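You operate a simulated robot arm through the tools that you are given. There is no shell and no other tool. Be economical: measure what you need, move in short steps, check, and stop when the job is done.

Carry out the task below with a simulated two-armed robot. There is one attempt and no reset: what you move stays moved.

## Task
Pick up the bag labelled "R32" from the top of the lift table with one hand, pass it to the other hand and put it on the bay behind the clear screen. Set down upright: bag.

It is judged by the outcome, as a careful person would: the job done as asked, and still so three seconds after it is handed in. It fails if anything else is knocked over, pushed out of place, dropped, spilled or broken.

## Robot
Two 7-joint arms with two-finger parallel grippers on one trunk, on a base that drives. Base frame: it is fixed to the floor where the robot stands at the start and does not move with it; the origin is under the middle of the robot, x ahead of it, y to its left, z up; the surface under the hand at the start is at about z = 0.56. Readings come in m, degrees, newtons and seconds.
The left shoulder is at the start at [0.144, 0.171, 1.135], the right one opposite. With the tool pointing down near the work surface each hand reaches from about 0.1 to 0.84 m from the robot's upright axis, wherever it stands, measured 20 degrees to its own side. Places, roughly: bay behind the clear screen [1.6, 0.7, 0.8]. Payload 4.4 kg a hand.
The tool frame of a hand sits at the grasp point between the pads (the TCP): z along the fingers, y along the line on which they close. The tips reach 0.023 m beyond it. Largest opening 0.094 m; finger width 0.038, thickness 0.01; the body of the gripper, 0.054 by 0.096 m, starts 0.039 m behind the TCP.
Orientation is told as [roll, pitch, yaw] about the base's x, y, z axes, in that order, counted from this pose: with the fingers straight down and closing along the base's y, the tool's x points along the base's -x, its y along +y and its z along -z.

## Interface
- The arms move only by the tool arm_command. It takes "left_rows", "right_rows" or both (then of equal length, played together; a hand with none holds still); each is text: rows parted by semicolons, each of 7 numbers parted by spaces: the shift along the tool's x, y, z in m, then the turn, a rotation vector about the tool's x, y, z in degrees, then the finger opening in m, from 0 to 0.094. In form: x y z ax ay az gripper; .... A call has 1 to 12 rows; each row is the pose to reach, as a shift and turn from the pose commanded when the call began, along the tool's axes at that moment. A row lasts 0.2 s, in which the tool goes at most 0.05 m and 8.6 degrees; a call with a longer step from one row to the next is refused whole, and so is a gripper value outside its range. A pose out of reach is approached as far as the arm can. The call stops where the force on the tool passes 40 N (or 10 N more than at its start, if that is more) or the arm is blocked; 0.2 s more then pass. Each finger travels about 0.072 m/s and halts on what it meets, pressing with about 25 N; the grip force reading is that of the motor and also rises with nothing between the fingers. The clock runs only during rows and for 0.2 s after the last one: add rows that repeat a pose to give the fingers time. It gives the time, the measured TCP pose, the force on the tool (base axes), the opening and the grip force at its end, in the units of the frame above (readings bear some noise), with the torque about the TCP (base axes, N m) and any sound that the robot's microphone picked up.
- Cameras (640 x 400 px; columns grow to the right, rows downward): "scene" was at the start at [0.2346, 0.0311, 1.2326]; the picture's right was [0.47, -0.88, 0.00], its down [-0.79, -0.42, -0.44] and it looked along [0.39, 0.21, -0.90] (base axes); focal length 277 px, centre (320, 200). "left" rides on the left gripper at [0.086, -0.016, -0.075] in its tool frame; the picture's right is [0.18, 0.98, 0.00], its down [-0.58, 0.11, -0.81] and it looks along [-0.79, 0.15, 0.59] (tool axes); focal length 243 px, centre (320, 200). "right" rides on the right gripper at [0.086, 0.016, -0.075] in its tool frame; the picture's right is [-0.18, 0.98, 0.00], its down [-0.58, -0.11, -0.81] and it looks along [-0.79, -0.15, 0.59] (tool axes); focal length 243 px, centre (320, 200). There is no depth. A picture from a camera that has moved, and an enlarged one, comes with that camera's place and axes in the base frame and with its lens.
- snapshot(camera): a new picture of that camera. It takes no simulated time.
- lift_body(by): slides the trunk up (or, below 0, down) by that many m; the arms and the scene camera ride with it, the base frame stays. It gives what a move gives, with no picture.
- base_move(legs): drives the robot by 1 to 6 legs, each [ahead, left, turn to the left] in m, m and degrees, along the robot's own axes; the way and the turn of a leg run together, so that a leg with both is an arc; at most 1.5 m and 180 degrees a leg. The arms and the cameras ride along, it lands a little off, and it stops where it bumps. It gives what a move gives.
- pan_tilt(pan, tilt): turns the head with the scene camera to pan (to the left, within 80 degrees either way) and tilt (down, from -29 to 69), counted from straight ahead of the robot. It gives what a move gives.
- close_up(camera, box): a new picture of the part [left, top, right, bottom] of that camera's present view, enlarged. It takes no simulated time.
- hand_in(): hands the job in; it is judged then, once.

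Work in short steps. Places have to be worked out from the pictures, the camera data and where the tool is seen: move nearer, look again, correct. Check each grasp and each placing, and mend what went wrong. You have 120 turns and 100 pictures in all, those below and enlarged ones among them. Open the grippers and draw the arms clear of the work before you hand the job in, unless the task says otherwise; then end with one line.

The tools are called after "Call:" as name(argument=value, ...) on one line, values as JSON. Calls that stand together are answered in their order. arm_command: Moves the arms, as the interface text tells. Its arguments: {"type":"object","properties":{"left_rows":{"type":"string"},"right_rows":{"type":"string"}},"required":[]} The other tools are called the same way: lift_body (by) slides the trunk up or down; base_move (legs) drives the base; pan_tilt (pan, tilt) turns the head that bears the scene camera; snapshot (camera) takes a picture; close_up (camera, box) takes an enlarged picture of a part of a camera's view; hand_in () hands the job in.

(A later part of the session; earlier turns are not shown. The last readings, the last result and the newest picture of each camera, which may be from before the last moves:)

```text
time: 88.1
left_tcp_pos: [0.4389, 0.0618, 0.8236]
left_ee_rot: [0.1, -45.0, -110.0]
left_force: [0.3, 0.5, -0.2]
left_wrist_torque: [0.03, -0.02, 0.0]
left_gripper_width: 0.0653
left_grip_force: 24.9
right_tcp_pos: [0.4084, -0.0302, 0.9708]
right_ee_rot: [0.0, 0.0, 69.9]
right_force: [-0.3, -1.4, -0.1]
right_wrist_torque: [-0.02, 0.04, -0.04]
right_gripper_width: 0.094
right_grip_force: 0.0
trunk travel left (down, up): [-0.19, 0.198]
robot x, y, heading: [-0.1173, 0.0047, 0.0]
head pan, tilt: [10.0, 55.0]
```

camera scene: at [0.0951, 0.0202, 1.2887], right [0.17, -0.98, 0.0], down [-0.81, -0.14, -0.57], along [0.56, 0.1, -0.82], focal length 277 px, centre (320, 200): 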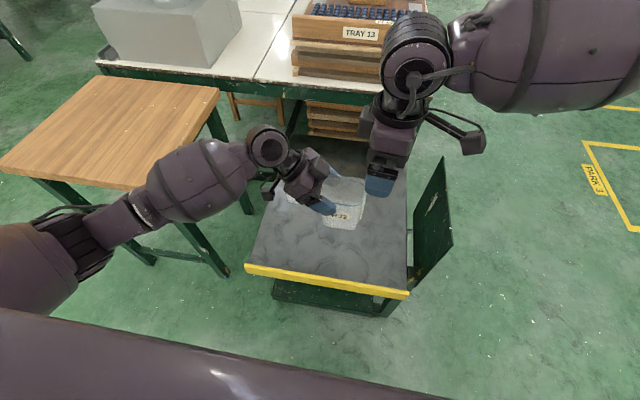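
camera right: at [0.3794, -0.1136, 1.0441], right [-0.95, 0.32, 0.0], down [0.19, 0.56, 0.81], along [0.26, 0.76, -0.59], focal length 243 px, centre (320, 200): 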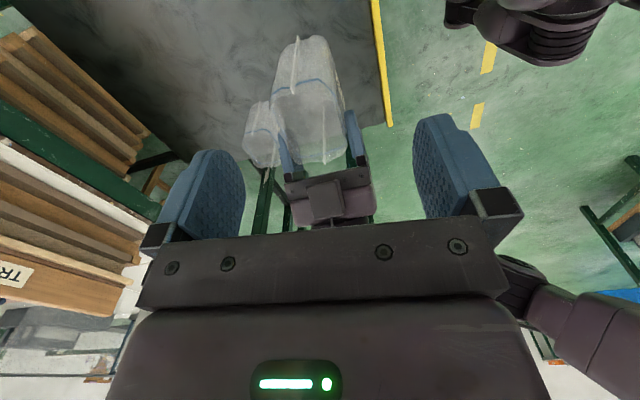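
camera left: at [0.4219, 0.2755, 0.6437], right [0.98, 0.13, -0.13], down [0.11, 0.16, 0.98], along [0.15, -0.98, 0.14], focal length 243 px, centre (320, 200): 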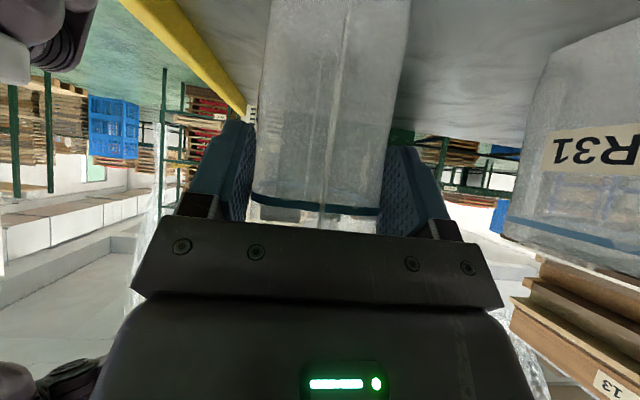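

Both yaws match now. I move the right hand over the free half of the bag at (0.420, 0.009), z≈0.91, and check.

Call:
arm_command(right_rows="-0.0135 0.0008 0 0 0 0 0.094; -0.027 0.0016 0 0 0 0 0.094; -0.0407 0.0024 0.01 0 0 0 0.094; -0.0407 0.0024 0.035 0 0 0 0.094; -0.0407 0.0024 0.06 0 0 0 0.094; -0.0407 0.0024 0.06 0 0 0 0.094")

Call:
close_up(camera="scene", box=[240, 80, 440, 240])

Call:
snapshot(camera="right")

Call:
snapshot(camera="left")

```text
time: 89.5
left_tcp_pos: [0.4374, 0.0615, 0.8229]
left_ee_rot: [0.1, -45.0, -110.0]
left_force: [-0.4, 0.6, -0.4]
left_wrist_torque: [0.0, 0.0, -0.02]
left_gripper_width: 0.0652
left_grip_force: 25.4
right_tcp_pos: [0.4202, 0.0071, 0.9096]
right_ee_rot: [0.0, 0.1, 70.0]
right_force: [0.8, 0.7, -0.1]
right_wrist_torque: [0.01, 0.01, 0.01]
right_gripper_width: 0.0939
right_grip_force: 0.1
trunk travel left (down, up): [-0.19, 0.198]
robot x, y, heading: [-0.1172, 0.0054, 0.1]
head pan, tilt: [10.0, 55.0]
```

```text
2.50 times, centred on (340, 160) of scene
camera zoom: at [0.095, 0.0202, 1.2888], right [0.17, -0.98, 0.0], down [-0.81, -0.14, -0.57], along [0.56, 0.1, -0.82], focal length 692 px, centre (270, 300)
```

zoom: 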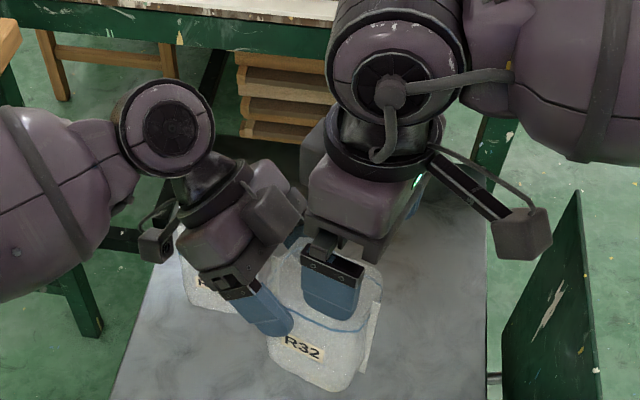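

```text
62 pictures are left
camera right: at [0.374, -0.0682, 0.9847], right [-0.86, 0.51, 0.0], down [0.3, 0.51, 0.81], along [0.41, 0.69, -0.59], focal length 243 px, centre (320, 200)
```

right: 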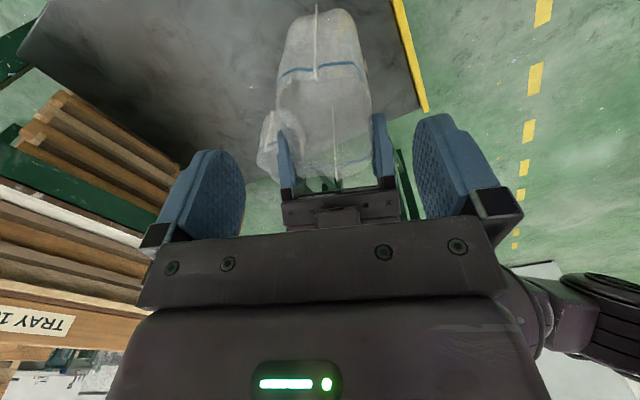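

```text
61 pictures are left
camera left: at [0.4609, 0.1743, 0.8143], right [0.97, -0.21, -0.13], down [0.16, 0.11, 0.98], along [-0.19, -0.97, 0.14], focal length 243 px, centre (320, 200)
```

left: 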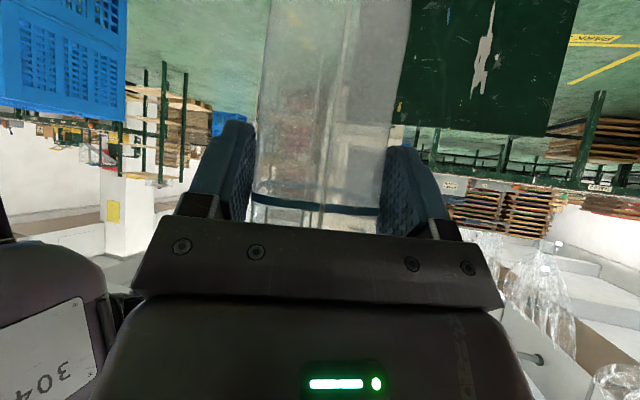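

The right fingers straddle the bag properly, but the block on the left gripper is close to the right gripper's path. I tilt the right hand 20° away and shift it slightly outward before descending.

Call:
arm_command(right_rows="0.002 0.0003 0 0 -7 0 0.094; 0.004 0.0006 0 0 -14 0 0.094; 0.0058 0.001 0.01 0 -20 0 0.094; 0.0058 0.001 0.025 0 -20 0 0.094; 0.0058 0.001 0.035 0 -20 0 0.094")

Call:
close_up(camera="scene", box=[260, 110, 420, 240])

Call:
snapshot(camera="right")

```text
time: 90.7
left_tcp_pos: [0.4387, 0.0608, 0.8235]
left_ee_rot: [0.0, -45.0, -109.8]
left_force: [-1.1, 0.3, -0.7]
left_wrist_torque: [0.0, -0.01, 0.02]
left_gripper_width: 0.0652
left_grip_force: 24.6
right_tcp_pos: [0.4171, 0.0038, 0.8744]
right_ee_rot: [0.0, -20.0, 69.9]
right_force: [-0.5, 0.2, -0.5]
right_wrist_torque: [0.02, -0.02, 0.02]
right_gripper_width: 0.0939
right_grip_force: 0.0
trunk travel left (down, up): [-0.19, 0.198]
robot x, y, heading: [-0.1121, 0.0032, -0.2]
head pan, tilt: [10.0, 55.0]
```

```text
3.08 times, centred on (340, 175) of scene
camera zoom: at [0.0953, 0.0201, 1.2886], right [0.17, -0.98, 0.0], down [-0.81, -0.14, -0.57], along [0.56, 0.1, -0.82], focal length 852 px, centre (258, 277)
```

zoom: 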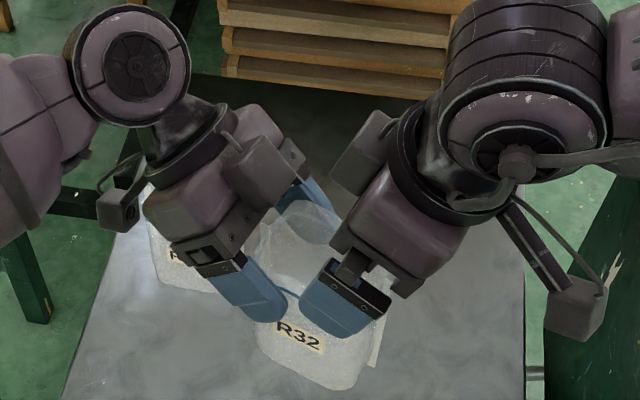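

```text
59 pictures are left
camera right: at [0.3645, -0.0911, 0.9157], right [-0.86, 0.5, 0.06], down [0.2, 0.22, 0.96], along [0.46, 0.84, -0.28], focal length 243 px, centre (320, 200)
```

right: 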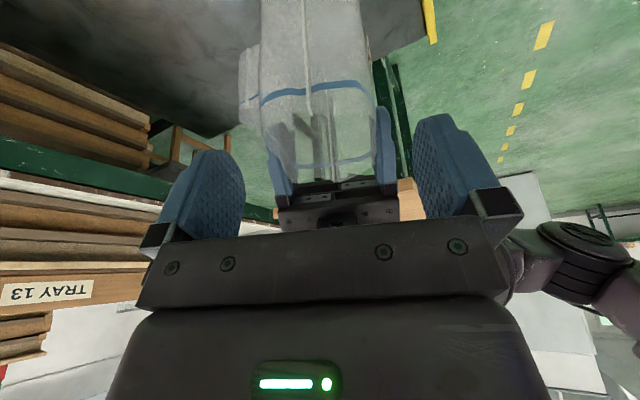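

The blocks clear each other and the bag is centred between the right fingers. I lower the right hand 0.046 m, moving 3 mm outward.

Call:
arm_command(right_rows="0.0046 0 0.0105 0 0 0 0.094; 0.0092 0 0.021 0 0 0 0.094; 0.0139 0 0.0316 0 0 0 0.094; 0.0185 0 0.0422 0 0 0 0.094; 0.0185 0 0.0422 0 0 0 0.094")

Call:
close_up(camera="scene", box=[260, 110, 420, 240])

Call:
snapshot(camera="right")

```text
time: 91.9
left_tcp_pos: [0.4393, 0.0611, 0.8215]
left_ee_rot: [0.0, -45.0, -110.0]
left_force: [-0.3, -0.6, -0.9]
left_wrist_torque: [0.03, -0.04, -0.06]
left_gripper_width: 0.0652
left_grip_force: 25.1
right_tcp_pos: [0.4178, 0.0019, 0.8299]
right_ee_rot: [0.0, -20.1, 70.1]
right_force: [-0.5, 0.4, -0.2]
right_wrist_torque: [0.01, -0.01, 0.02]
right_gripper_width: 0.094
right_grip_force: 0.1
trunk travel left (down, up): [-0.19, 0.198]
robot x, y, heading: [-0.114, 0.0057, 0.2]
head pan, tilt: [10.0, 55.0]
```

```text
3.08 times, centred on (340, 175) of scene
camera zoom: at [0.0952, 0.0202, 1.2887], right [0.17, -0.98, 0.0], down [-0.81, -0.14, -0.57], along [0.56, 0.1, -0.82], focal length 852 px, centre (258, 277)
```

zoom: 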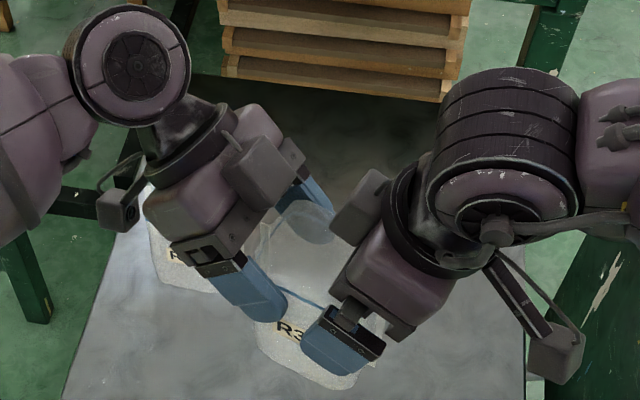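

```text
57 pictures are left
camera right: at [0.3648, -0.0938, 0.8695], right [-0.86, 0.5, 0.06], down [0.2, 0.22, 0.96], along [0.46, 0.84, -0.28], focal length 243 px, centre (320, 200)
```

right: 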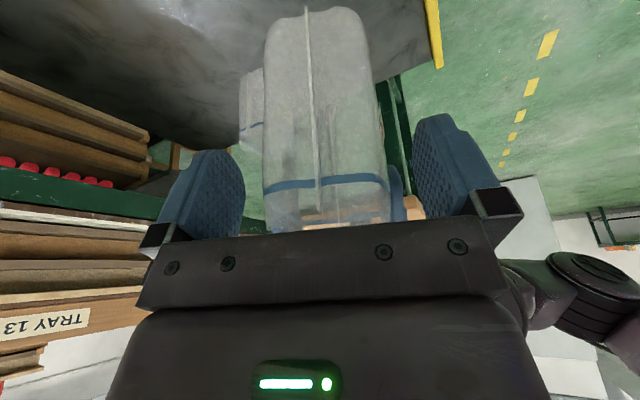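

The bag sits between the right fingers with no contact yet. I close the right gripper while the left holds.

Call:
arm_command(right_rows="0 0 0 0 0 0 0.08; 0 0 0 0 0 0 0.065; 0 0 0 0 0 0 0.05; 0 0 0 0 0 0 0.03; 0 0 0 0 0 0 0.03; 0 0 0 0 0 0 0.03")

Call:
snapshot(camera="right")

```text
time: 93.3
left_tcp_pos: [0.4384, 0.0609, 0.8227]
left_ee_rot: [0.1, -45.0, -110.0]
left_force: [8.9, -4.3, -1.9]
left_wrist_torque: [0.07, 0.1, 0.29]
left_gripper_width: 0.0655
left_grip_force: 25.0
right_tcp_pos: [0.4165, 0.0016, 0.8296]
right_ee_rot: [0.1, -20.0, 70.1]
right_force: [-9.0, 3.4, 1.4]
right_wrist_torque: [0.06, -0.05, 0.31]
right_gripper_width: 0.0654
right_grip_force: 25.0
trunk travel left (down, up): [-0.19, 0.198]
robot x, y, heading: [-0.1175, 0.003, 0.1]
head pan, tilt: [10.0, 55.0]
```

```text
56 pictures are left
camera right: at [0.3644, -0.0936, 0.8695], right [-0.86, 0.5, 0.06], down [0.2, 0.22, 0.96], along [0.46, 0.84, -0.28], focal length 243 px, centre (320, 200)
```

right: 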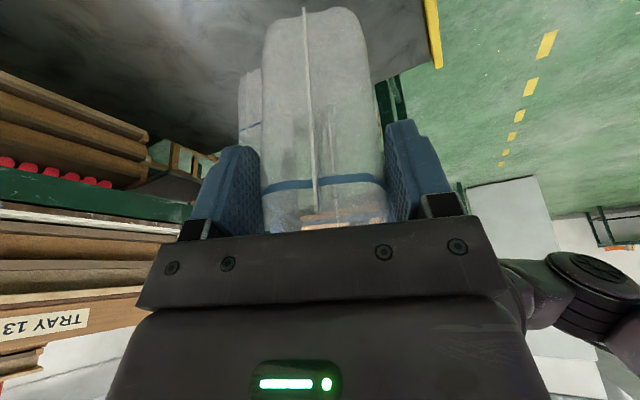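

Both hands grip at 0.065 m and 25 N. Now I open the left gripper and hold still.

Call:
arm_command(left_rows="0 0 0 0 0 0 0.07; 0 0 0 0 0 0 0.08; 0 0 0 0 0 0 0.094; 0 0 0 0 0 0 0.094", right_rows="0 0 0 0 0 0 0.03; 0 0 0 0 0 0 0.03; 0 0 0 0 0 0 0.03; 0 0 0 0 0 0 0.03")

Call:
close_up(camera="scene", box=[260, 110, 420, 240])

Call:
snapshot(camera="left")

```text
time: 94.3
left_tcp_pos: [0.4389, 0.0625, 0.8232]
left_ee_rot: [0.0, -45.0, -110.0]
left_force: [0.1, 0.1, 0.2]
left_wrist_torque: [-0.02, 0.01, -0.01]
left_gripper_width: 0.0942
left_grip_force: 0.0
right_tcp_pos: [0.4168, -0.0, 0.8284]
right_ee_rot: [0.0, -20.1, 70.0]
right_force: [-0.3, 0.5, -0.2]
right_wrist_torque: [-0.02, 0.0, 0.01]
right_gripper_width: 0.0654
right_grip_force: 24.5
trunk travel left (down, up): [-0.19, 0.198]
robot x, y, heading: [-0.1139, 0.0036, 0.2]
head pan, tilt: [10.0, 55.0]
```

```text
3.08 times, centred on (340, 175) of scene
camera zoom: at [0.0952, 0.0202, 1.2887], right [0.17, -0.98, 0.0], down [-0.81, -0.14, -0.57], along [0.56, 0.1, -0.82], focal length 852 px, centre (258, 277)
```

zoom: 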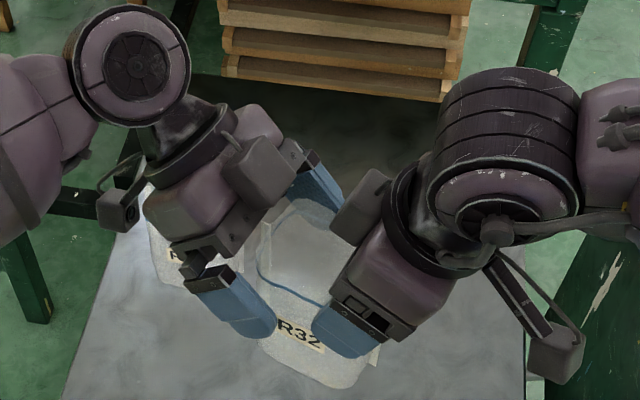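

```text
54 pictures are left
camera left: at [0.461, 0.1743, 0.814], right [0.97, -0.21, -0.13], down [0.16, 0.11, 0.98], along [-0.19, -0.97, 0.14], focal length 243 px, centre (320, 200)
```

left: 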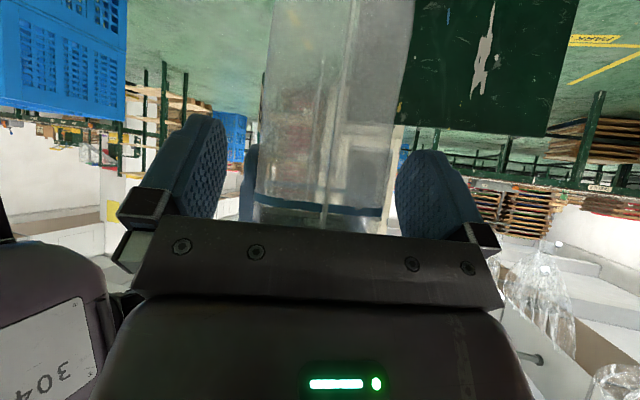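

The right hand holds the bag alone. I back the left hand off along its own axis.

Call:
arm_command(left_rows="0 0 -0.02 0 0 0 0.094; 0 0 -0.05 0 0 0 0.094; 0 0 -0.09 0 0 0 0.094; 0 0 -0.13 0 0 0 0.094; 0 0 -0.17 0 0 0 0.094; 0 0 -0.2 0 0 0 0.094; 0 0 -0.2 0 0 0 0.094")

Call:
snapshot(camera="scene")

Call:
snapshot(camera="left")

```text
time: 95.9
left_tcp_pos: [0.4851, 0.1967, 0.964]
left_ee_rot: [0.0, -45.0, -110.0]
left_force: [0.1, -0.1, 0.1]
left_wrist_torque: [0.0, 0.03, -0.02]
left_gripper_width: 0.094
left_grip_force: 0.1
right_tcp_pos: [0.4179, 0.0002, 0.8287]
right_ee_rot: [0.0, -20.0, 70.0]
right_force: [-0.5, -1.2, -0.8]
right_wrist_torque: [-0.02, -0.04, 0.0]
right_gripper_width: 0.0655
right_grip_force: 24.8
trunk travel left (down, up): [-0.19, 0.198]
robot x, y, heading: [-0.1173, 0.0049, -0.3]
head pan, tilt: [10.0, 55.0]
```

```text
53 pictures are left
camera scene: at [0.0954, 0.0201, 1.2886], right [0.17, -0.98, 0.0], down [-0.81, -0.14, -0.57], along [0.56, 0.1, -0.82], focal length 277 px, centre (320, 200)
```

scene: 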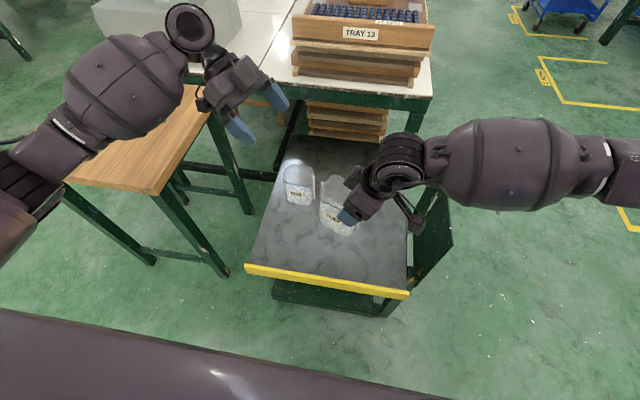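

```text
52 pictures are left
camera left: at [0.5078, 0.3086, 0.9551], right [0.97, -0.21, -0.13], down [0.16, 0.11, 0.98], along [-0.19, -0.97, 0.14], focal length 243 px, centre (320, 200)
```

left: 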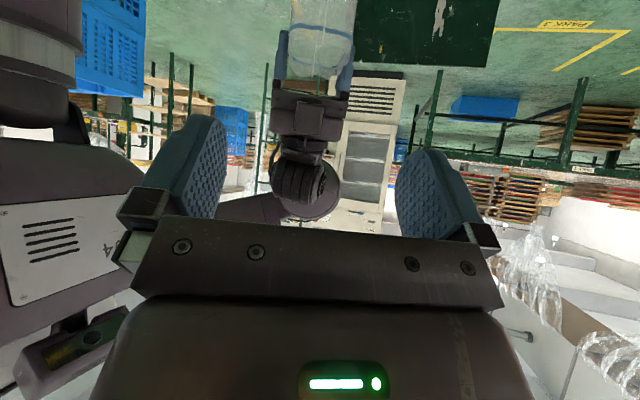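

The handover is done: the bag is upright in the right hand. I raise the trunk fully for travel and draw the left hand in.

Call:
lift_body(by=0.195)

Call:
arm_command(left_rows="0 -0.04 0 0 0 0 0.094; 0 -0.08 0 0 0 0 0.094; 0 -0.12 0 0 0 0 0.094; 0 -0.16 0 0 0 0 0.094; 0 -0.2 0 0 0 0 0.094; 0 -0.2 0 0 0 0 0.094")

Call:
base_move(legs=[[-0.15, 0, 0], [0, 1.4, 0], [0, 0.4, 0], [1.4, 0, 0]])

```text
time: 98.0
left_tcp_pos: [0.4872, 0.1953, 1.1602]
left_ee_rot: [0.0, -45.1, -109.8]
left_force: [0.3, 0.4, -0.5]
left_wrist_torque: [0.0, 0.04, 0.0]
left_gripper_width: 0.094
left_grip_force: 0.1
right_tcp_pos: [0.4166, 0.001, 1.0239]
right_ee_rot: [0.0, -19.9, 70.0]
right_force: [-0.4, 0.2, -0.9]
right_wrist_torque: [0.0, -0.03, -0.01]
right_gripper_width: 0.0654
right_grip_force: 24.9
trunk travel left (down, up): [-0.385, 0.003]
robot x, y, heading: [-0.1145, 0.0071, -0.3]
head pan, tilt: [10.0, 55.0]
```

```text
time: 99.4
left_tcp_pos: [0.2983, 0.2625, 1.1593]
left_ee_rot: [-0.1, -45.0, -109.9]
left_force: [1.0, -0.4, 0.1]
left_wrist_torque: [0.01, 0.02, 0.0]
left_gripper_width: 0.094
left_grip_force: 0.1
right_tcp_pos: [0.4178, 0.0003, 1.0251]
right_ee_rot: [0.1, -20.0, 69.9]
right_force: [0.3, 0.2, 0.0]
right_wrist_torque: [-0.01, 0.01, -0.01]
right_gripper_width: 0.0654
right_grip_force: 25.5
trunk travel left (down, up): [-0.385, 0.003]
robot x, y, heading: [-0.1167, 0.0092, -0.2]
head pan, tilt: [10.0, 55.0]
```

```text
time: 123.3
left_tcp_pos: [1.5458, 2.1216, 1.1604]
left_ee_rot: [0.0, -45.0, -108.4]
left_force: [-0.5, 0.3, 0.0]
left_wrist_torque: [-0.02, 0.02, 0.02]
left_gripper_width: 0.094
left_grip_force: 0.0
right_tcp_pos: [1.6713, 1.8614, 1.0251]
right_ee_rot: [0.0, -20.0, 71.5]
right_force: [-0.3, 0.5, -0.1]
right_wrist_torque: [-0.04, 0.02, 0.01]
right_gripper_width: 0.0655
right_grip_force: 24.9
trunk travel left (down, up): [-0.385, 0.003]
robot x, y, heading: [1.1399, 1.8542, 1.6]
head pan, tilt: [10.0, 55.0]
```

I continue: ahead to x≈1.72, turn right to face the bay, and look.

Call:
base_move(legs=[[0.58, 0, -1.6], [0, 0, -90]])

Call:
pan_tilt(pan=-10, tilt=38)

Call:
snapshot(camera="scene")

```text
time: 130.6
left_tcp_pos: [1.9923, 1.4516, 1.1599]
left_ee_rot: [-0.1, -45.0, 160.3]
left_force: [0.2, -0.3, 0.0]
left_wrist_torque: [-0.01, -0.01, 0.04]
left_gripper_width: 0.094
left_grip_force: 0.1
right_tcp_pos: [1.7311, 1.3319, 1.0252]
right_ee_rot: [0.0, -20.0, -19.7]
right_force: [0.1, 0.3, 0.3]
right_wrist_torque: [-0.03, 0.0, 0.0]
right_gripper_width: 0.0654
right_grip_force: 25.1
trunk travel left (down, up): [-0.385, 0.003]
robot x, y, heading: [1.7366, 1.8665, -90.0]
head pan, tilt: [10.0, 55.0]
```

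```text
time: 131.4
left_tcp_pos: [1.9942, 1.4532, 1.1597]
left_ee_rot: [0.0, -45.1, 160.2]
left_force: [0.3, 0.7, 0.3]
left_wrist_torque: [0.02, -0.01, 0.01]
left_gripper_width: 0.094
left_grip_force: 0.0
right_tcp_pos: [1.7324, 1.3316, 1.0244]
right_ee_rot: [0.1, -20.0, -19.8]
right_force: [0.1, -0.4, -0.7]
right_wrist_torque: [-0.01, 0.0, 0.0]
right_gripper_width: 0.0654
right_grip_force: 24.9
trunk travel left (down, up): [-0.385, 0.003]
robot x, y, heading: [1.7377, 1.8609, -89.8]
head pan, tilt: [-10.0, 38.0]
```

```text
51 pictures are left
camera scene: at [1.722, 1.7232, 1.5152], right [-0.99, 0.17, 0.0], down [0.1, 0.61, -0.79], along [-0.13, -0.78, -0.62], focal length 277 px, centre (320, 200)
```

scene: 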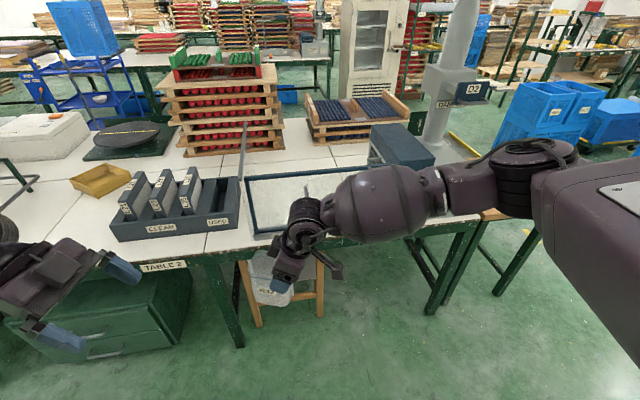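

The screen's top edge triangulates to z≈1.03 at y≈0.96, x up to 1.83. The bag bottom is at 0.927, so I raise the right hand 0.19 m and look again.

Call:
arm_command(right_rows="-0.0081 0 -0.0223 0 0 0 0.03; -0.0163 0 -0.0447 0 0 0 0.03; -0.0244 0 -0.067 0 0 0 0.03; -0.0325 0 -0.0893 0 0 0 0.03; -0.0406 0 -0.1116 0 0 0 0.03; -0.0488 0 -0.134 0 0 0 0.03; -0.0569 0 -0.1563 0 0 0 0.03; -0.065 0 -0.1786 0 0 0 0.03; -0.065 0 -0.1786 0 0 0 0.03")

Call:
snapshot(camera="scene")

Call:
snapshot(camera="left")

```text
time: 133.4
left_tcp_pos: [1.9936, 1.4527, 1.1597]
left_ee_rot: [0.0, -45.1, 160.4]
left_force: [0.9, -0.6, 0.0]
left_wrist_torque: [0.0, 0.02, 0.0]
left_gripper_width: 0.0938
left_grip_force: 0.1
right_tcp_pos: [1.7325, 1.3314, 1.2142]
right_ee_rot: [0.0, -19.9, -19.8]
right_force: [0.2, 0.4, -1.2]
right_wrist_torque: [-0.03, 0.02, 0.01]
right_gripper_width: 0.0652
right_grip_force: 25.1
trunk travel left (down, up): [-0.385, 0.003]
robot x, y, heading: [1.7362, 1.862, -89.9]
head pan, tilt: [-10.0, 38.0]
```

```text
50 pictures are left
camera scene: at [1.7217, 1.7231, 1.5152], right [-0.99, 0.17, 0.0], down [0.1, 0.61, -0.79], along [-0.13, -0.78, -0.62], focal length 277 px, centre (320, 200)
```

scene: 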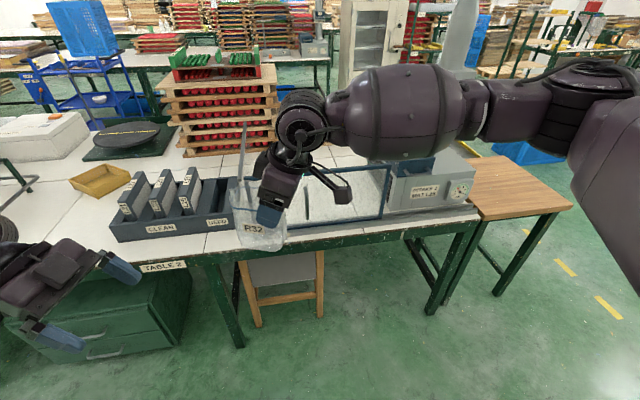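

```text
49 pictures are left
camera left: at [2.1049, 1.4288, 1.1508], right [-0.21, -0.97, -0.13], down [0.11, -0.16, 0.98], along [-0.97, 0.19, 0.14], focal length 243 px, centre (320, 200)
```

left: 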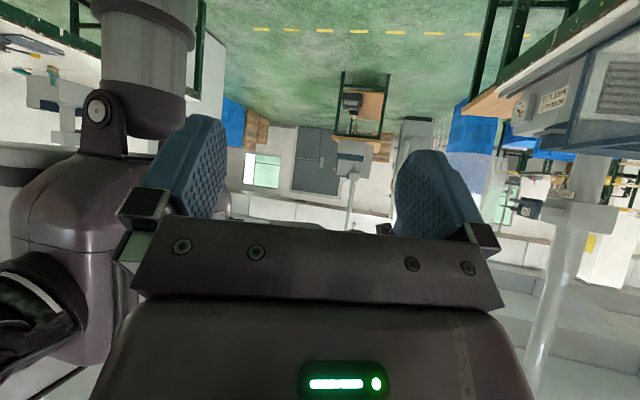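

The screen spans x 1.37–1.83 at y≈0.97. The bag bottom is now at about 1.116. I raise the left hand out of the way, shift the base 0.16 m right so the bag lines up with x≈1.6, then drive ahead 0.25 m.

Call:
arm_command(left_rows="-0.028 0 -0.028 0 0 0 0.094; -0.056 0 -0.056 0 0 0 0.094; -0.085 0 -0.085 0 0 0 0.094; -0.085 0 -0.085 0 0 0 0.094")

Call:
base_move(legs=[[0, -0.16, 0], [0.2, 0, 0]])

Call:
snapshot(camera="scene")

Call:
snapshot(camera="right")

```text
time: 134.4
left_tcp_pos: [1.994, 1.4526, 1.2799]
left_ee_rot: [0.1, -44.9, 160.4]
left_force: [-0.5, -0.1, -0.1]
left_wrist_torque: [-0.01, 0.02, 0.05]
left_gripper_width: 0.0939
left_grip_force: 0.0
right_tcp_pos: [1.7331, 1.3309, 1.2149]
right_ee_rot: [0.0, -19.9, -19.9]
right_force: [0.6, 0.1, 0.2]
right_wrist_torque: [-0.01, -0.02, 0.02]
right_gripper_width: 0.0654
right_grip_force: 24.7
trunk travel left (down, up): [-0.385, 0.003]
robot x, y, heading: [1.7378, 1.8645, -89.7]
head pan, tilt: [-10.0, 38.0]
```

```text
time: 137.6
left_tcp_pos: [1.8296, 1.2514, 1.2786]
left_ee_rot: [0.1, -45.0, 160.2]
left_force: [0.0, -0.7, -0.5]
left_wrist_torque: [0.0, -0.02, -0.06]
left_gripper_width: 0.0939
left_grip_force: 0.0
right_tcp_pos: [1.5691, 1.1308, 1.2138]
right_ee_rot: [0.1, -20.0, -20.0]
right_force: [-0.7, -0.2, 0.3]
right_wrist_torque: [0.02, 0.01, 0.03]
right_gripper_width: 0.0651
right_grip_force: 24.8
trunk travel left (down, up): [-0.385, 0.003]
robot x, y, heading: [1.5729, 1.6618, -90.0]
head pan, tilt: [-10.0, 38.0]
```

```text
48 pictures are left
camera scene: at [1.5593, 1.5233, 1.5152], right [-0.98, 0.17, 0.0], down [0.11, 0.61, -0.79], along [-0.14, -0.78, -0.62], focal length 277 px, centre (320, 200)
```

scene: 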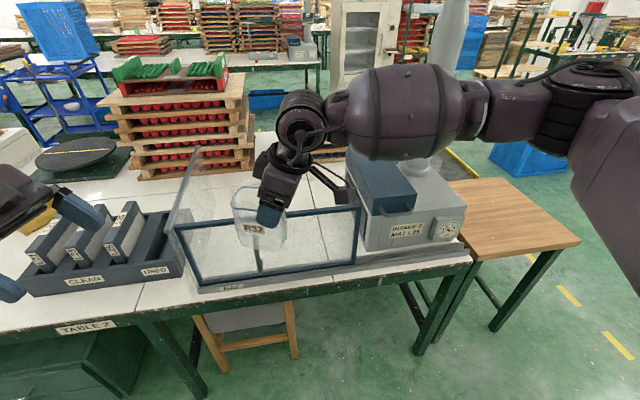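

```text
47 pictures are left
camera right: at [1.4732, 1.1834, 1.2546], right [0.5, 0.86, 0.06], down [0.22, -0.2, 0.96], along [0.84, -0.46, -0.29], focal length 243 px, centre (320, 200)
```

right: 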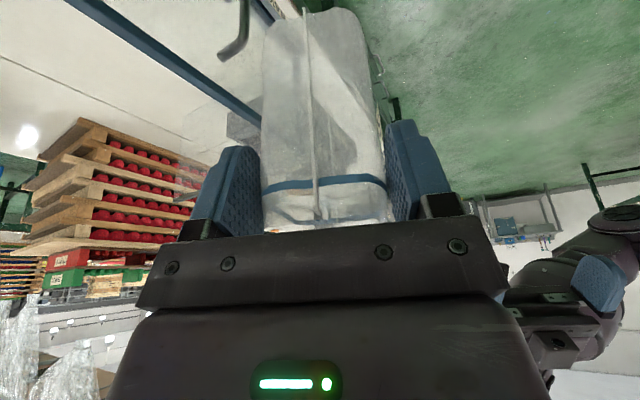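

Screen top is at y≈0.95, and the bag bottom clears it by about 8 cm. I drive 0.25 m further so the bag passes over the screen.

Call:
base_move(legs=[[0.15, 0, 0], [0.1, 0, 0]])

Call:
snapshot(camera="scene")

Call:
snapshot(camera="right")

```text
time: 139.8
left_tcp_pos: [1.8281, 1.0035, 1.2789]
left_ee_rot: [0.0, -44.9, 160.0]
left_force: [-0.6, 0.2, -0.5]
left_wrist_torque: [0.0, -0.01, -0.03]
left_gripper_width: 0.094
left_grip_force: 0.0
right_tcp_pos: [1.5664, 0.8859, 1.2145]
right_ee_rot: [0.0, -20.0, -20.1]
right_force: [1.1, 0.7, -0.6]
right_wrist_torque: [0.02, -0.01, -0.02]
right_gripper_width: 0.0655
right_grip_force: 24.9
trunk travel left (down, up): [-0.385, 0.003]
robot x, y, heading: [1.5723, 1.4177, -90.0]
head pan, tilt: [-10.0, 38.0]
```

```text
46 pictures are left
camera scene: at [1.5583, 1.2763, 1.5152], right [-0.98, 0.18, 0.0], down [0.11, 0.61, -0.79], along [-0.14, -0.78, -0.62], focal length 277 px, centre (320, 200)
```

scene: 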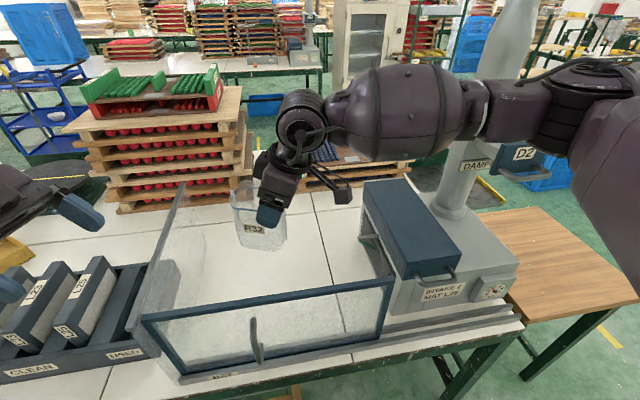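

```text
45 pictures are left
camera right: at [1.4711, 0.9366, 1.2548], right [0.5, 0.86, 0.06], down [0.22, -0.2, 0.96], along [0.84, -0.47, -0.29], focal length 243 px, centre (320, 200)
```

right: 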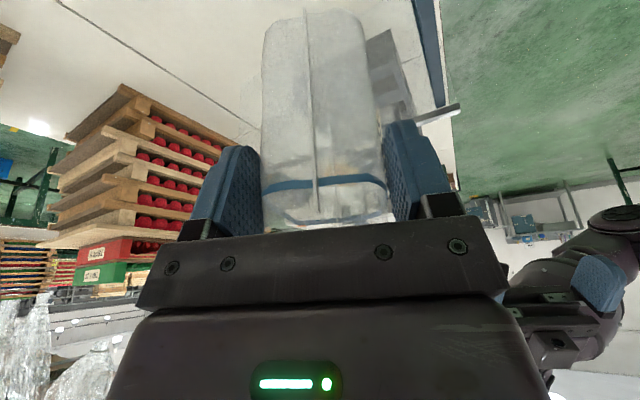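

The bay is open above: interior x 1.36–1.82, y 0.55–0.95. My right forearm runs over the machine's blue box, so I shift the base 0.2 m left (the bag clears the side screen by about 8 cm), then bring the hand back to x≈1.6 with the arm.

Call:
base_move(legs=[[0, 0.2, 0]])

Call:
snapshot(camera="scene")

```text
time: 142.1
left_tcp_pos: [2.0269, 1.0042, 1.2776]
left_ee_rot: [-0.1, -45.0, 159.9]
left_force: [0.0, -0.7, 0.6]
left_wrist_torque: [0.0, -0.05, -0.01]
left_gripper_width: 0.0941
left_grip_force: 0.1
right_tcp_pos: [1.7649, 0.8845, 1.2143]
right_ee_rot: [0.0, -20.0, -20.1]
right_force: [1.0, -0.4, -0.8]
right_wrist_torque: [0.02, 0.0, 0.01]
right_gripper_width: 0.0654
right_grip_force: 24.7
trunk travel left (down, up): [-0.385, 0.003]
robot x, y, heading: [1.7702, 1.4169, -90.3]
head pan, tilt: [-10.0, 38.0]
```

```text
44 pictures are left
camera scene: at [1.7557, 1.2761, 1.5153], right [-0.98, 0.18, 0.0], down [0.11, 0.61, -0.79], along [-0.14, -0.78, -0.62], focal length 277 px, centre (320, 200)
```

scene: 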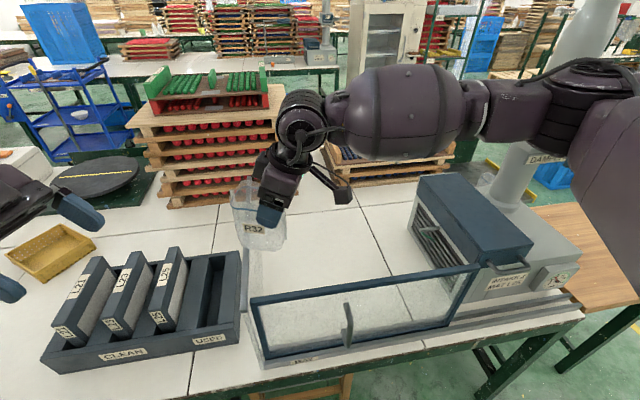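

Now the arm carries the bag to bag centre (1.60, 0.757), still at height.

Call:
arm_command(right_rows="0.0175 -0.022 -0.0064 0 0 0 0.03; 0.035 -0.0441 -0.0127 0 0 0 0.03; 0.0524 -0.0662 -0.0191 0 0 0 0.03; 0.0699 -0.0883 -0.0255 0 0 0 0.03; 0.0874 -0.1103 -0.0318 0 0 0 0.03; 0.1049 -0.1324 -0.0382 0 0 0 0.03; 0.1223 -0.1544 -0.0445 0 0 0 0.03; 0.1398 -0.1765 -0.0509 0 0 0 0.03; 0.1398 -0.1765 -0.0509 0 0 0 0.03")

Call:
pan_tilt(pan=-20, tilt=42)

Call:
snapshot(camera="scene")

Call:
snapshot(camera="right")

```text
time: 144.1
left_tcp_pos: [2.0285, 1.0025, 1.2778]
left_ee_rot: [-0.1, -45.1, 159.9]
left_force: [0.5, 0.3, 0.1]
left_wrist_torque: [0.02, 0.01, -0.01]
left_gripper_width: 0.0939
left_grip_force: 0.0
right_tcp_pos: [1.6502, 0.9119, 1.2256]
right_ee_rot: [-3.1, -19.5, -20.9]
right_force: [0.2, -0.3, 0.3]
right_wrist_torque: [0.03, 0.03, 0.01]
right_gripper_width: 0.0653
right_grip_force: 25.9
right hand out of reach, approached as far as the arm can: row 1, 2, 3, 4, 5, 6, 7, 8, 9
trunk travel left (down, up): [-0.385, 0.003]
robot x, y, heading: [1.7703, 1.4203, -90.3]
head pan, tilt: [-10.0, 38.0]
```

```text
time: 144.8
left_tcp_pos: [2.0254, 1.0031, 1.2791]
left_ee_rot: [0.0, -45.0, 159.9]
left_force: [1.1, -0.3, 0.1]
left_wrist_torque: [-0.04, -0.01, 0.02]
left_gripper_width: 0.0943
left_grip_force: 0.1
right_tcp_pos: [1.6476, 0.914, 1.2266]
right_ee_rot: [-3.2, -19.6, -20.9]
right_force: [-0.3, 0.0, 0.5]
right_wrist_torque: [-0.01, 0.0, -0.01]
right_gripper_width: 0.0651
right_grip_force: 25.1
trunk travel left (down, up): [-0.385, 0.003]
robot x, y, heading: [1.7693, 1.4147, -90.2]
head pan, tilt: [-20.0, 42.0]
```

```text
43 pictures are left
camera scene: at [1.7416, 1.2824, 1.5093], right [-0.94, 0.34, 0.0], down [0.23, 0.63, -0.74], along [-0.26, -0.7, -0.67], focal length 277 px, centre (320, 200)
```

scene: 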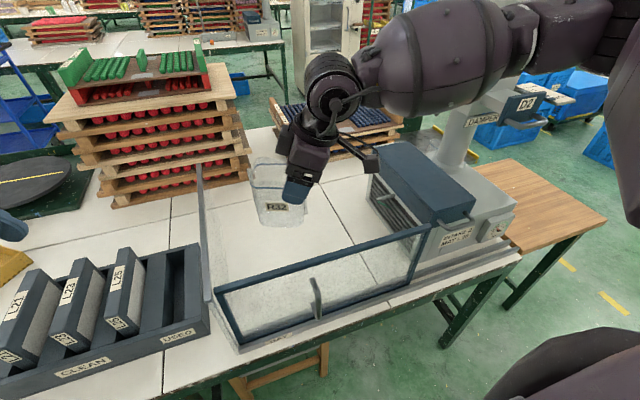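

```text
42 pictures are left
camera right: at [1.5547, 0.9711, 1.2658], right [0.53, 0.85, 0.01], down [0.23, -0.16, 0.96], along [0.81, -0.51, -0.28], focal length 243 px, centre (320, 200)
```

right: 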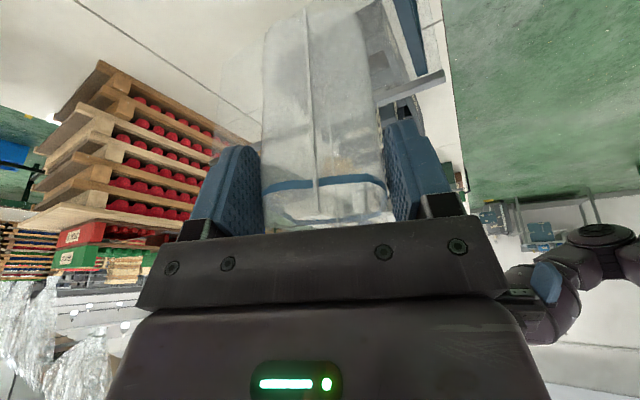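

The wrist limit stopped the move and tilted the hand 3°. I turn the hand's yaw 30° back towards neutral and undo that tilt in place; the bag's yaw in the bay is free.

Call:
arm_command(right_rows="1.8e-5 0 0 1.8 0.2 7 0.03; 0 0 0 3.6 0.4 14 0.03; 0 0 0 5.4 0.6 21 0.03; 0 0 0 7.2 0.76 28.2 0.03; 0 0 0 7.2 0.76 28.2 0.03")

```text
time: 146.0
left_tcp_pos: [2.0258, 1.0047, 1.2791]
left_ee_rot: [-0.1, -45.0, 159.8]
left_force: [-0.1, -0.2, -0.8]
left_wrist_torque: [0.01, 0.01, -0.01]
left_gripper_width: 0.0942
left_grip_force: 0.0
right_tcp_pos: [1.6423, 0.9112, 1.2264]
right_ee_rot: [-0.2, -19.8, -51.0]
right_force: [-0.6, -0.7, -0.6]
right_wrist_torque: [0.01, 0.01, 0.01]
right_gripper_width: 0.0653
right_grip_force: 25.2
trunk travel left (down, up): [-0.385, 0.003]
robot x, y, heading: [1.7681, 1.4147, -90.0]
head pan, tilt: [-20.0, 42.0]
```

The tilt is right again at yaw −51. I move to TCP (1.576, 0.77), which puts the bag centre at about (1.60, 0.74).

Call:
arm_command(right_rows="-0.0107 -0.0233 0.0039 0 0 0 0.03; -0.0213 -0.0467 0.0078 0 0 0 0.03; -0.032 -0.07 0.0117 0 0 0 0.03; -0.0427 -0.0933 0.0155 0 0 0 0.03; -0.0533 -0.1167 0.0194 0 0 0 0.03; -0.064 -0.14 0.0233 0 0 0 0.03; -0.064 -0.14 0.0233 0 0 0 0.03")

Call:
snapshot(camera="scene")

```text
time: 147.6
left_tcp_pos: [2.0265, 1.0046, 1.2786]
left_ee_rot: [0.0, -45.0, 159.9]
left_force: [0.4, 0.0, -0.3]
left_wrist_torque: [0.0, -0.02, 0.02]
left_gripper_width: 0.094
left_grip_force: 0.0
right_tcp_pos: [1.5753, 0.7724, 1.2288]
right_ee_rot: [-0.3, -19.7, -51.1]
right_force: [0.0, -0.5, 0.2]
right_wrist_torque: [-0.02, 0.02, -0.03]
right_gripper_width: 0.0655
right_grip_force: 25.0
trunk travel left (down, up): [-0.385, 0.003]
robot x, y, heading: [1.7705, 1.4175, -90.1]
head pan, tilt: [-20.0, 42.0]
```

```text
41 pictures are left
camera scene: at [1.7417, 1.283, 1.5094], right [-0.94, 0.34, 0.0], down [0.23, 0.63, -0.74], along [-0.26, -0.7, -0.67], focal length 277 px, centre (320, 200)
```

scene: 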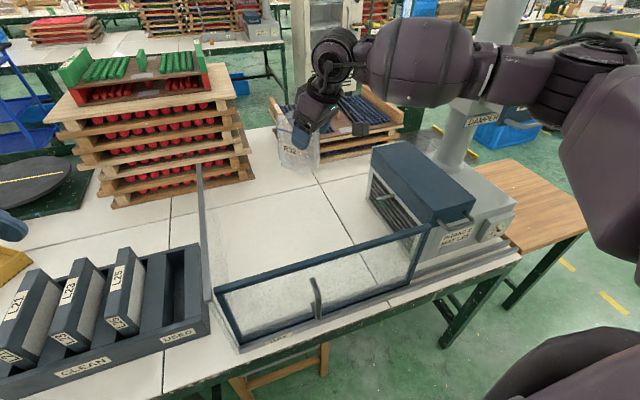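

The hand is over the bay. I go 5 cm deeper (bag centre y≈0.69), lower 0.13 m, and check forearm clearance with the scene and left cameras.

Call:
arm_command(right_rows="-0.0183 -0.0158 0.0067 0 0 0 0.03; -0.0366 -0.0315 0.0133 0 0 0 0.03; -0.0277 -0.0315 0.0377 0 0 0 0.03; -0.0188 -0.0315 0.0621 0 0 0 0.03; -0.0099 -0.0315 0.0865 0 0 0 0.03; -0.001 -0.0315 0.1109 0 0 0 0.03; 0.0079 -0.0315 0.1353 0 0 0 0.03; 0.0079 -0.0315 0.1353 0 0 0 0.03")

Call:
snapshot(camera="scene")

Call:
snapshot(camera="left")

```text
time: 149.4
left_tcp_pos: [2.0257, 1.0001, 1.2775]
left_ee_rot: [-0.3, -45.1, 160.1]
left_force: [0.3, -0.7, 0.5]
left_wrist_torque: [-0.01, 0.04, -0.04]
left_gripper_width: 0.0939
left_grip_force: 0.2
right_tcp_pos: [1.5761, 0.7193, 1.1178]
right_ee_rot: [-0.4, -19.9, -51.4]
right_force: [-0.2, -0.7, 0.4]
right_wrist_torque: [0.08, 0.07, 0.02]
right_gripper_width: 0.065
right_grip_force: 25.3
right hand out of reach, approached as far as the arm can: row 2, 3, 4, 5, 6, 7, 8
trunk travel left (down, up): [-0.385, 0.003]
robot x, y, heading: [1.7686, 1.4156, -90.2]
head pan, tilt: [-20.0, 42.0]
```

```text
40 pictures are left
camera scene: at [1.7411, 1.279, 1.509], right [-0.94, 0.34, 0.0], down [0.23, 0.63, -0.74], along [-0.26, -0.7, -0.67], focal length 277 px, centre (320, 200)
```

scene: 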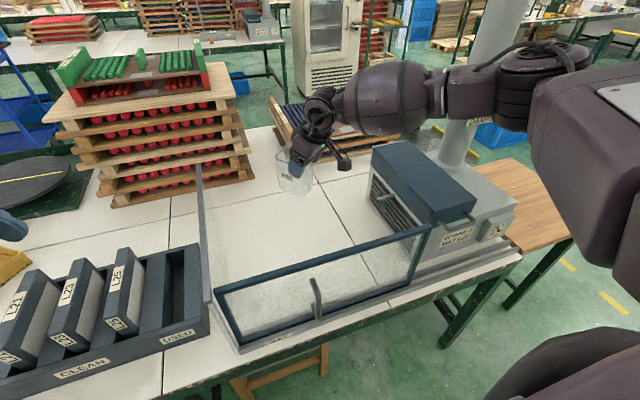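

```text
39 pictures are left
camera left: at [2.1365, 0.9768, 1.2689], right [-0.21, -0.97, -0.13], down [0.11, -0.16, 0.98], along [-0.97, 0.2, 0.14], focal length 243 px, centre (320, 200)
```

left: 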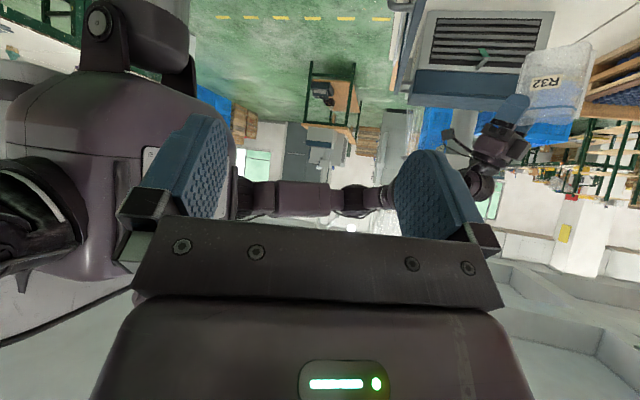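

The arm is nearly stretched, but the forearm is well above the screen (about 0.25 m). I drive 5 cm nearer so the arm has reach to lower.

Call:
base_move(legs=[[0.05, 0, 0]])

```text
time: 150.4
left_tcp_pos: [2.0263, 0.9523, 1.2783]
left_ee_rot: [-0.1, -45.0, 160.1]
left_force: [0.0, -0.4, 0.1]
left_wrist_torque: [0.03, -0.01, -0.03]
left_gripper_width: 0.0939
left_grip_force: 0.0
right_tcp_pos: [1.5768, 0.6713, 1.116]
right_ee_rot: [-0.4, -19.6, -51.3]
right_force: [0.1, -0.6, -0.8]
right_wrist_torque: [0.05, -0.04, 0.04]
right_gripper_width: 0.0652
right_grip_force: 25.1
trunk travel left (down, up): [-0.385, 0.003]
robot x, y, heading: [1.7711, 1.3649, -90.1]
head pan, tilt: [-20.0, 42.0]
```

I bring the hand back 6 cm toward the robot (bag centre y≈0.70), lower 0.12 m, and check.

Call:
arm_command(right_rows="0.0219 0.0189 -0.008 0 0 0 0.03; 0.0438 0.0377 -0.0159 0 0 0 0.03; 0.0524 0.0377 0.0076 0 0 0 0.03; 0.0609 0.0377 0.0311 0 0 0 0.03; 0.0695 0.0377 0.0546 0 0 0 0.03; 0.0775 0.0377 0.0766 0 0 0 0.03; 0.0848 0.0377 0.0969 0 0 0 0.03; 0.0848 0.0377 0.0969 0 0 0 0.03")

Call:
snapshot(camera="scene")

Call:
snapshot(camera="left")

```text
time: 152.2
left_tcp_pos: [2.0262, 0.9539, 1.2773]
left_ee_rot: [0.0, -45.0, 159.9]
left_force: [1.1, 0.6, -0.4]
left_wrist_torque: [-0.03, 0.02, 0.0]
left_gripper_width: 0.0938
left_grip_force: 0.0
right_tcp_pos: [1.576, 0.7353, 0.9972]
right_ee_rot: [-0.5, -19.8, -51.3]
right_force: [0.1, -0.6, -0.9]
right_wrist_torque: [-0.02, 0.01, 0.01]
right_gripper_width: 0.0654
right_grip_force: 24.9
trunk travel left (down, up): [-0.385, 0.003]
robot x, y, heading: [1.7685, 1.3698, -90.0]
head pan, tilt: [-20.0, 42.0]
```

```text
38 pictures are left
camera scene: at [1.7417, 1.2328, 1.5094], right [-0.94, 0.34, 0.0], down [0.23, 0.63, -0.74], along [-0.26, -0.7, -0.67], focal length 277 px, centre (320, 200)
```

scene: 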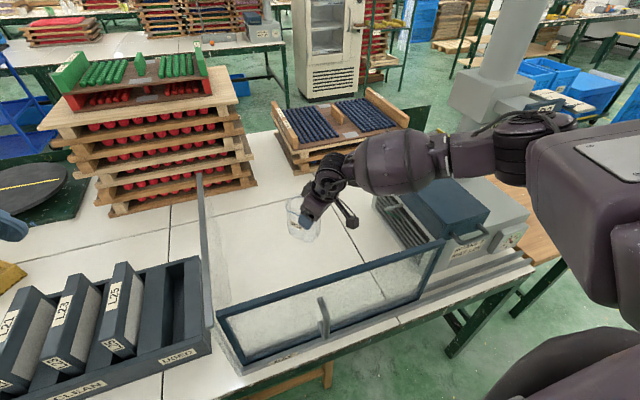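

```text
37 pictures are left
camera left: at [2.1371, 0.9301, 1.2699], right [-0.21, -0.97, -0.13], down [0.11, -0.16, 0.98], along [-0.97, 0.2, 0.14], focal length 243 px, centre (320, 200)
```

left: 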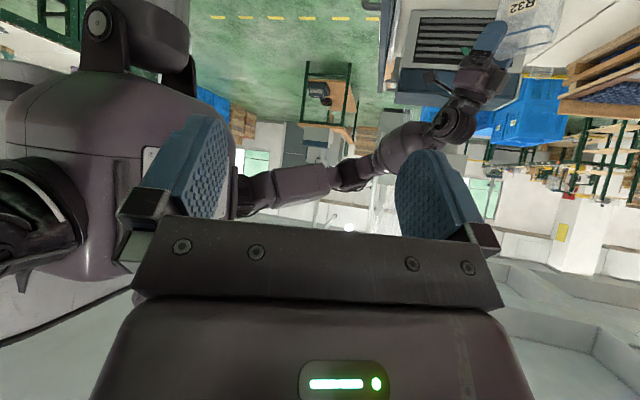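

The forearm crosses the screen line about 0.18 m above it, so there is room. I lower 0.07 m more.

Call:
arm_command(right_rows="0.006 0 0.0165 0 0 0 0.03; 0.012 0 0.0329 0 0 0 0.03; 0.018 0 0.0494 0 0 0 0.03; 0.0239 0 0.0658 0 0 0 0.03; 0.0239 0 0.0658 0 0 0 0.03")

Call:
close_up(camera="scene", box=[200, 140, 480, 360])

Call:
snapshot(camera="right")

Call:
snapshot(camera="left")

```text
time: 153.4
left_tcp_pos: [2.0258, 0.9532, 1.2791]
left_ee_rot: [-0.1, -45.0, 159.9]
left_force: [-0.3, 0.0, -0.1]
left_wrist_torque: [0.01, 0.01, -0.02]
left_gripper_width: 0.094
left_grip_force: 0.0
right_tcp_pos: [1.5751, 0.7331, 0.9272]
right_ee_rot: [-0.5, -19.8, -51.3]
right_force: [0.7, 0.9, 0.1]
right_wrist_torque: [0.02, 0.0, 0.02]
right_gripper_width: 0.0654
right_grip_force: 25.1
trunk travel left (down, up): [-0.385, 0.003]
robot x, y, heading: [1.7705, 1.3673, -90.1]
head pan, tilt: [-20.0, 42.0]
```

```text
1.82 times, centred on (340, 250) of scene
camera zoom: at [1.7416, 1.2327, 1.5093], right [-0.94, 0.34, 0.0], down [0.23, 0.63, -0.74], along [-0.26, -0.7, -0.67], focal length 504 px, centre (284, 109)
```

zoom: 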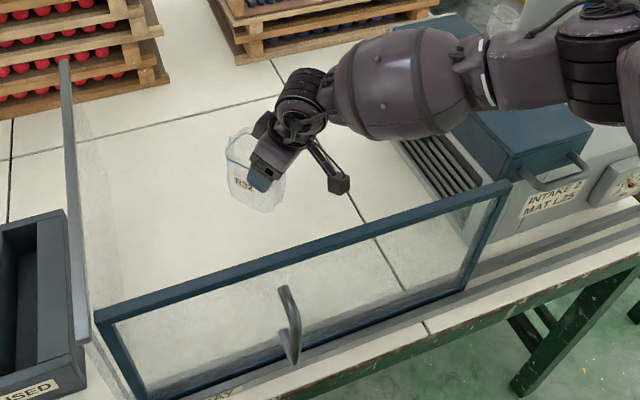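

```text
35 pictures are left
camera right: at [1.5204, 0.8271, 0.9684], right [0.88, 0.48, 0.05], down [0.09, -0.28, 0.96], along [0.47, -0.83, -0.29], focal length 243 px, centre (320, 200)
```

right: 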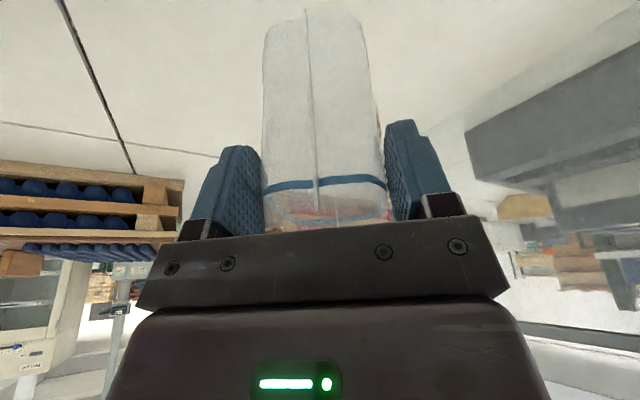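

```text
34 pictures are left
camera left: at [2.137, 0.93, 1.2699], right [-0.21, -0.97, -0.13], down [0.11, -0.16, 0.98], along [-0.97, 0.2, 0.14], focal length 243 px, centre (320, 200)
```

left: 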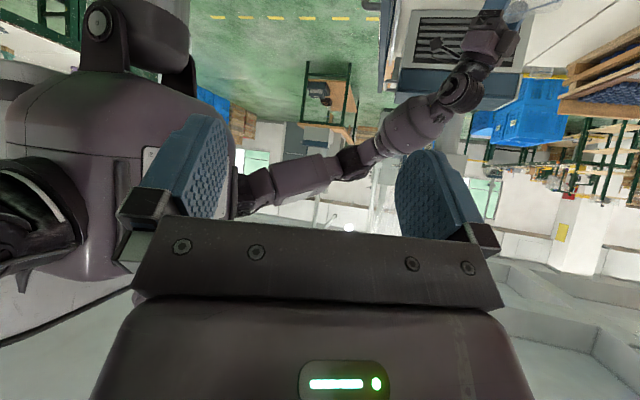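

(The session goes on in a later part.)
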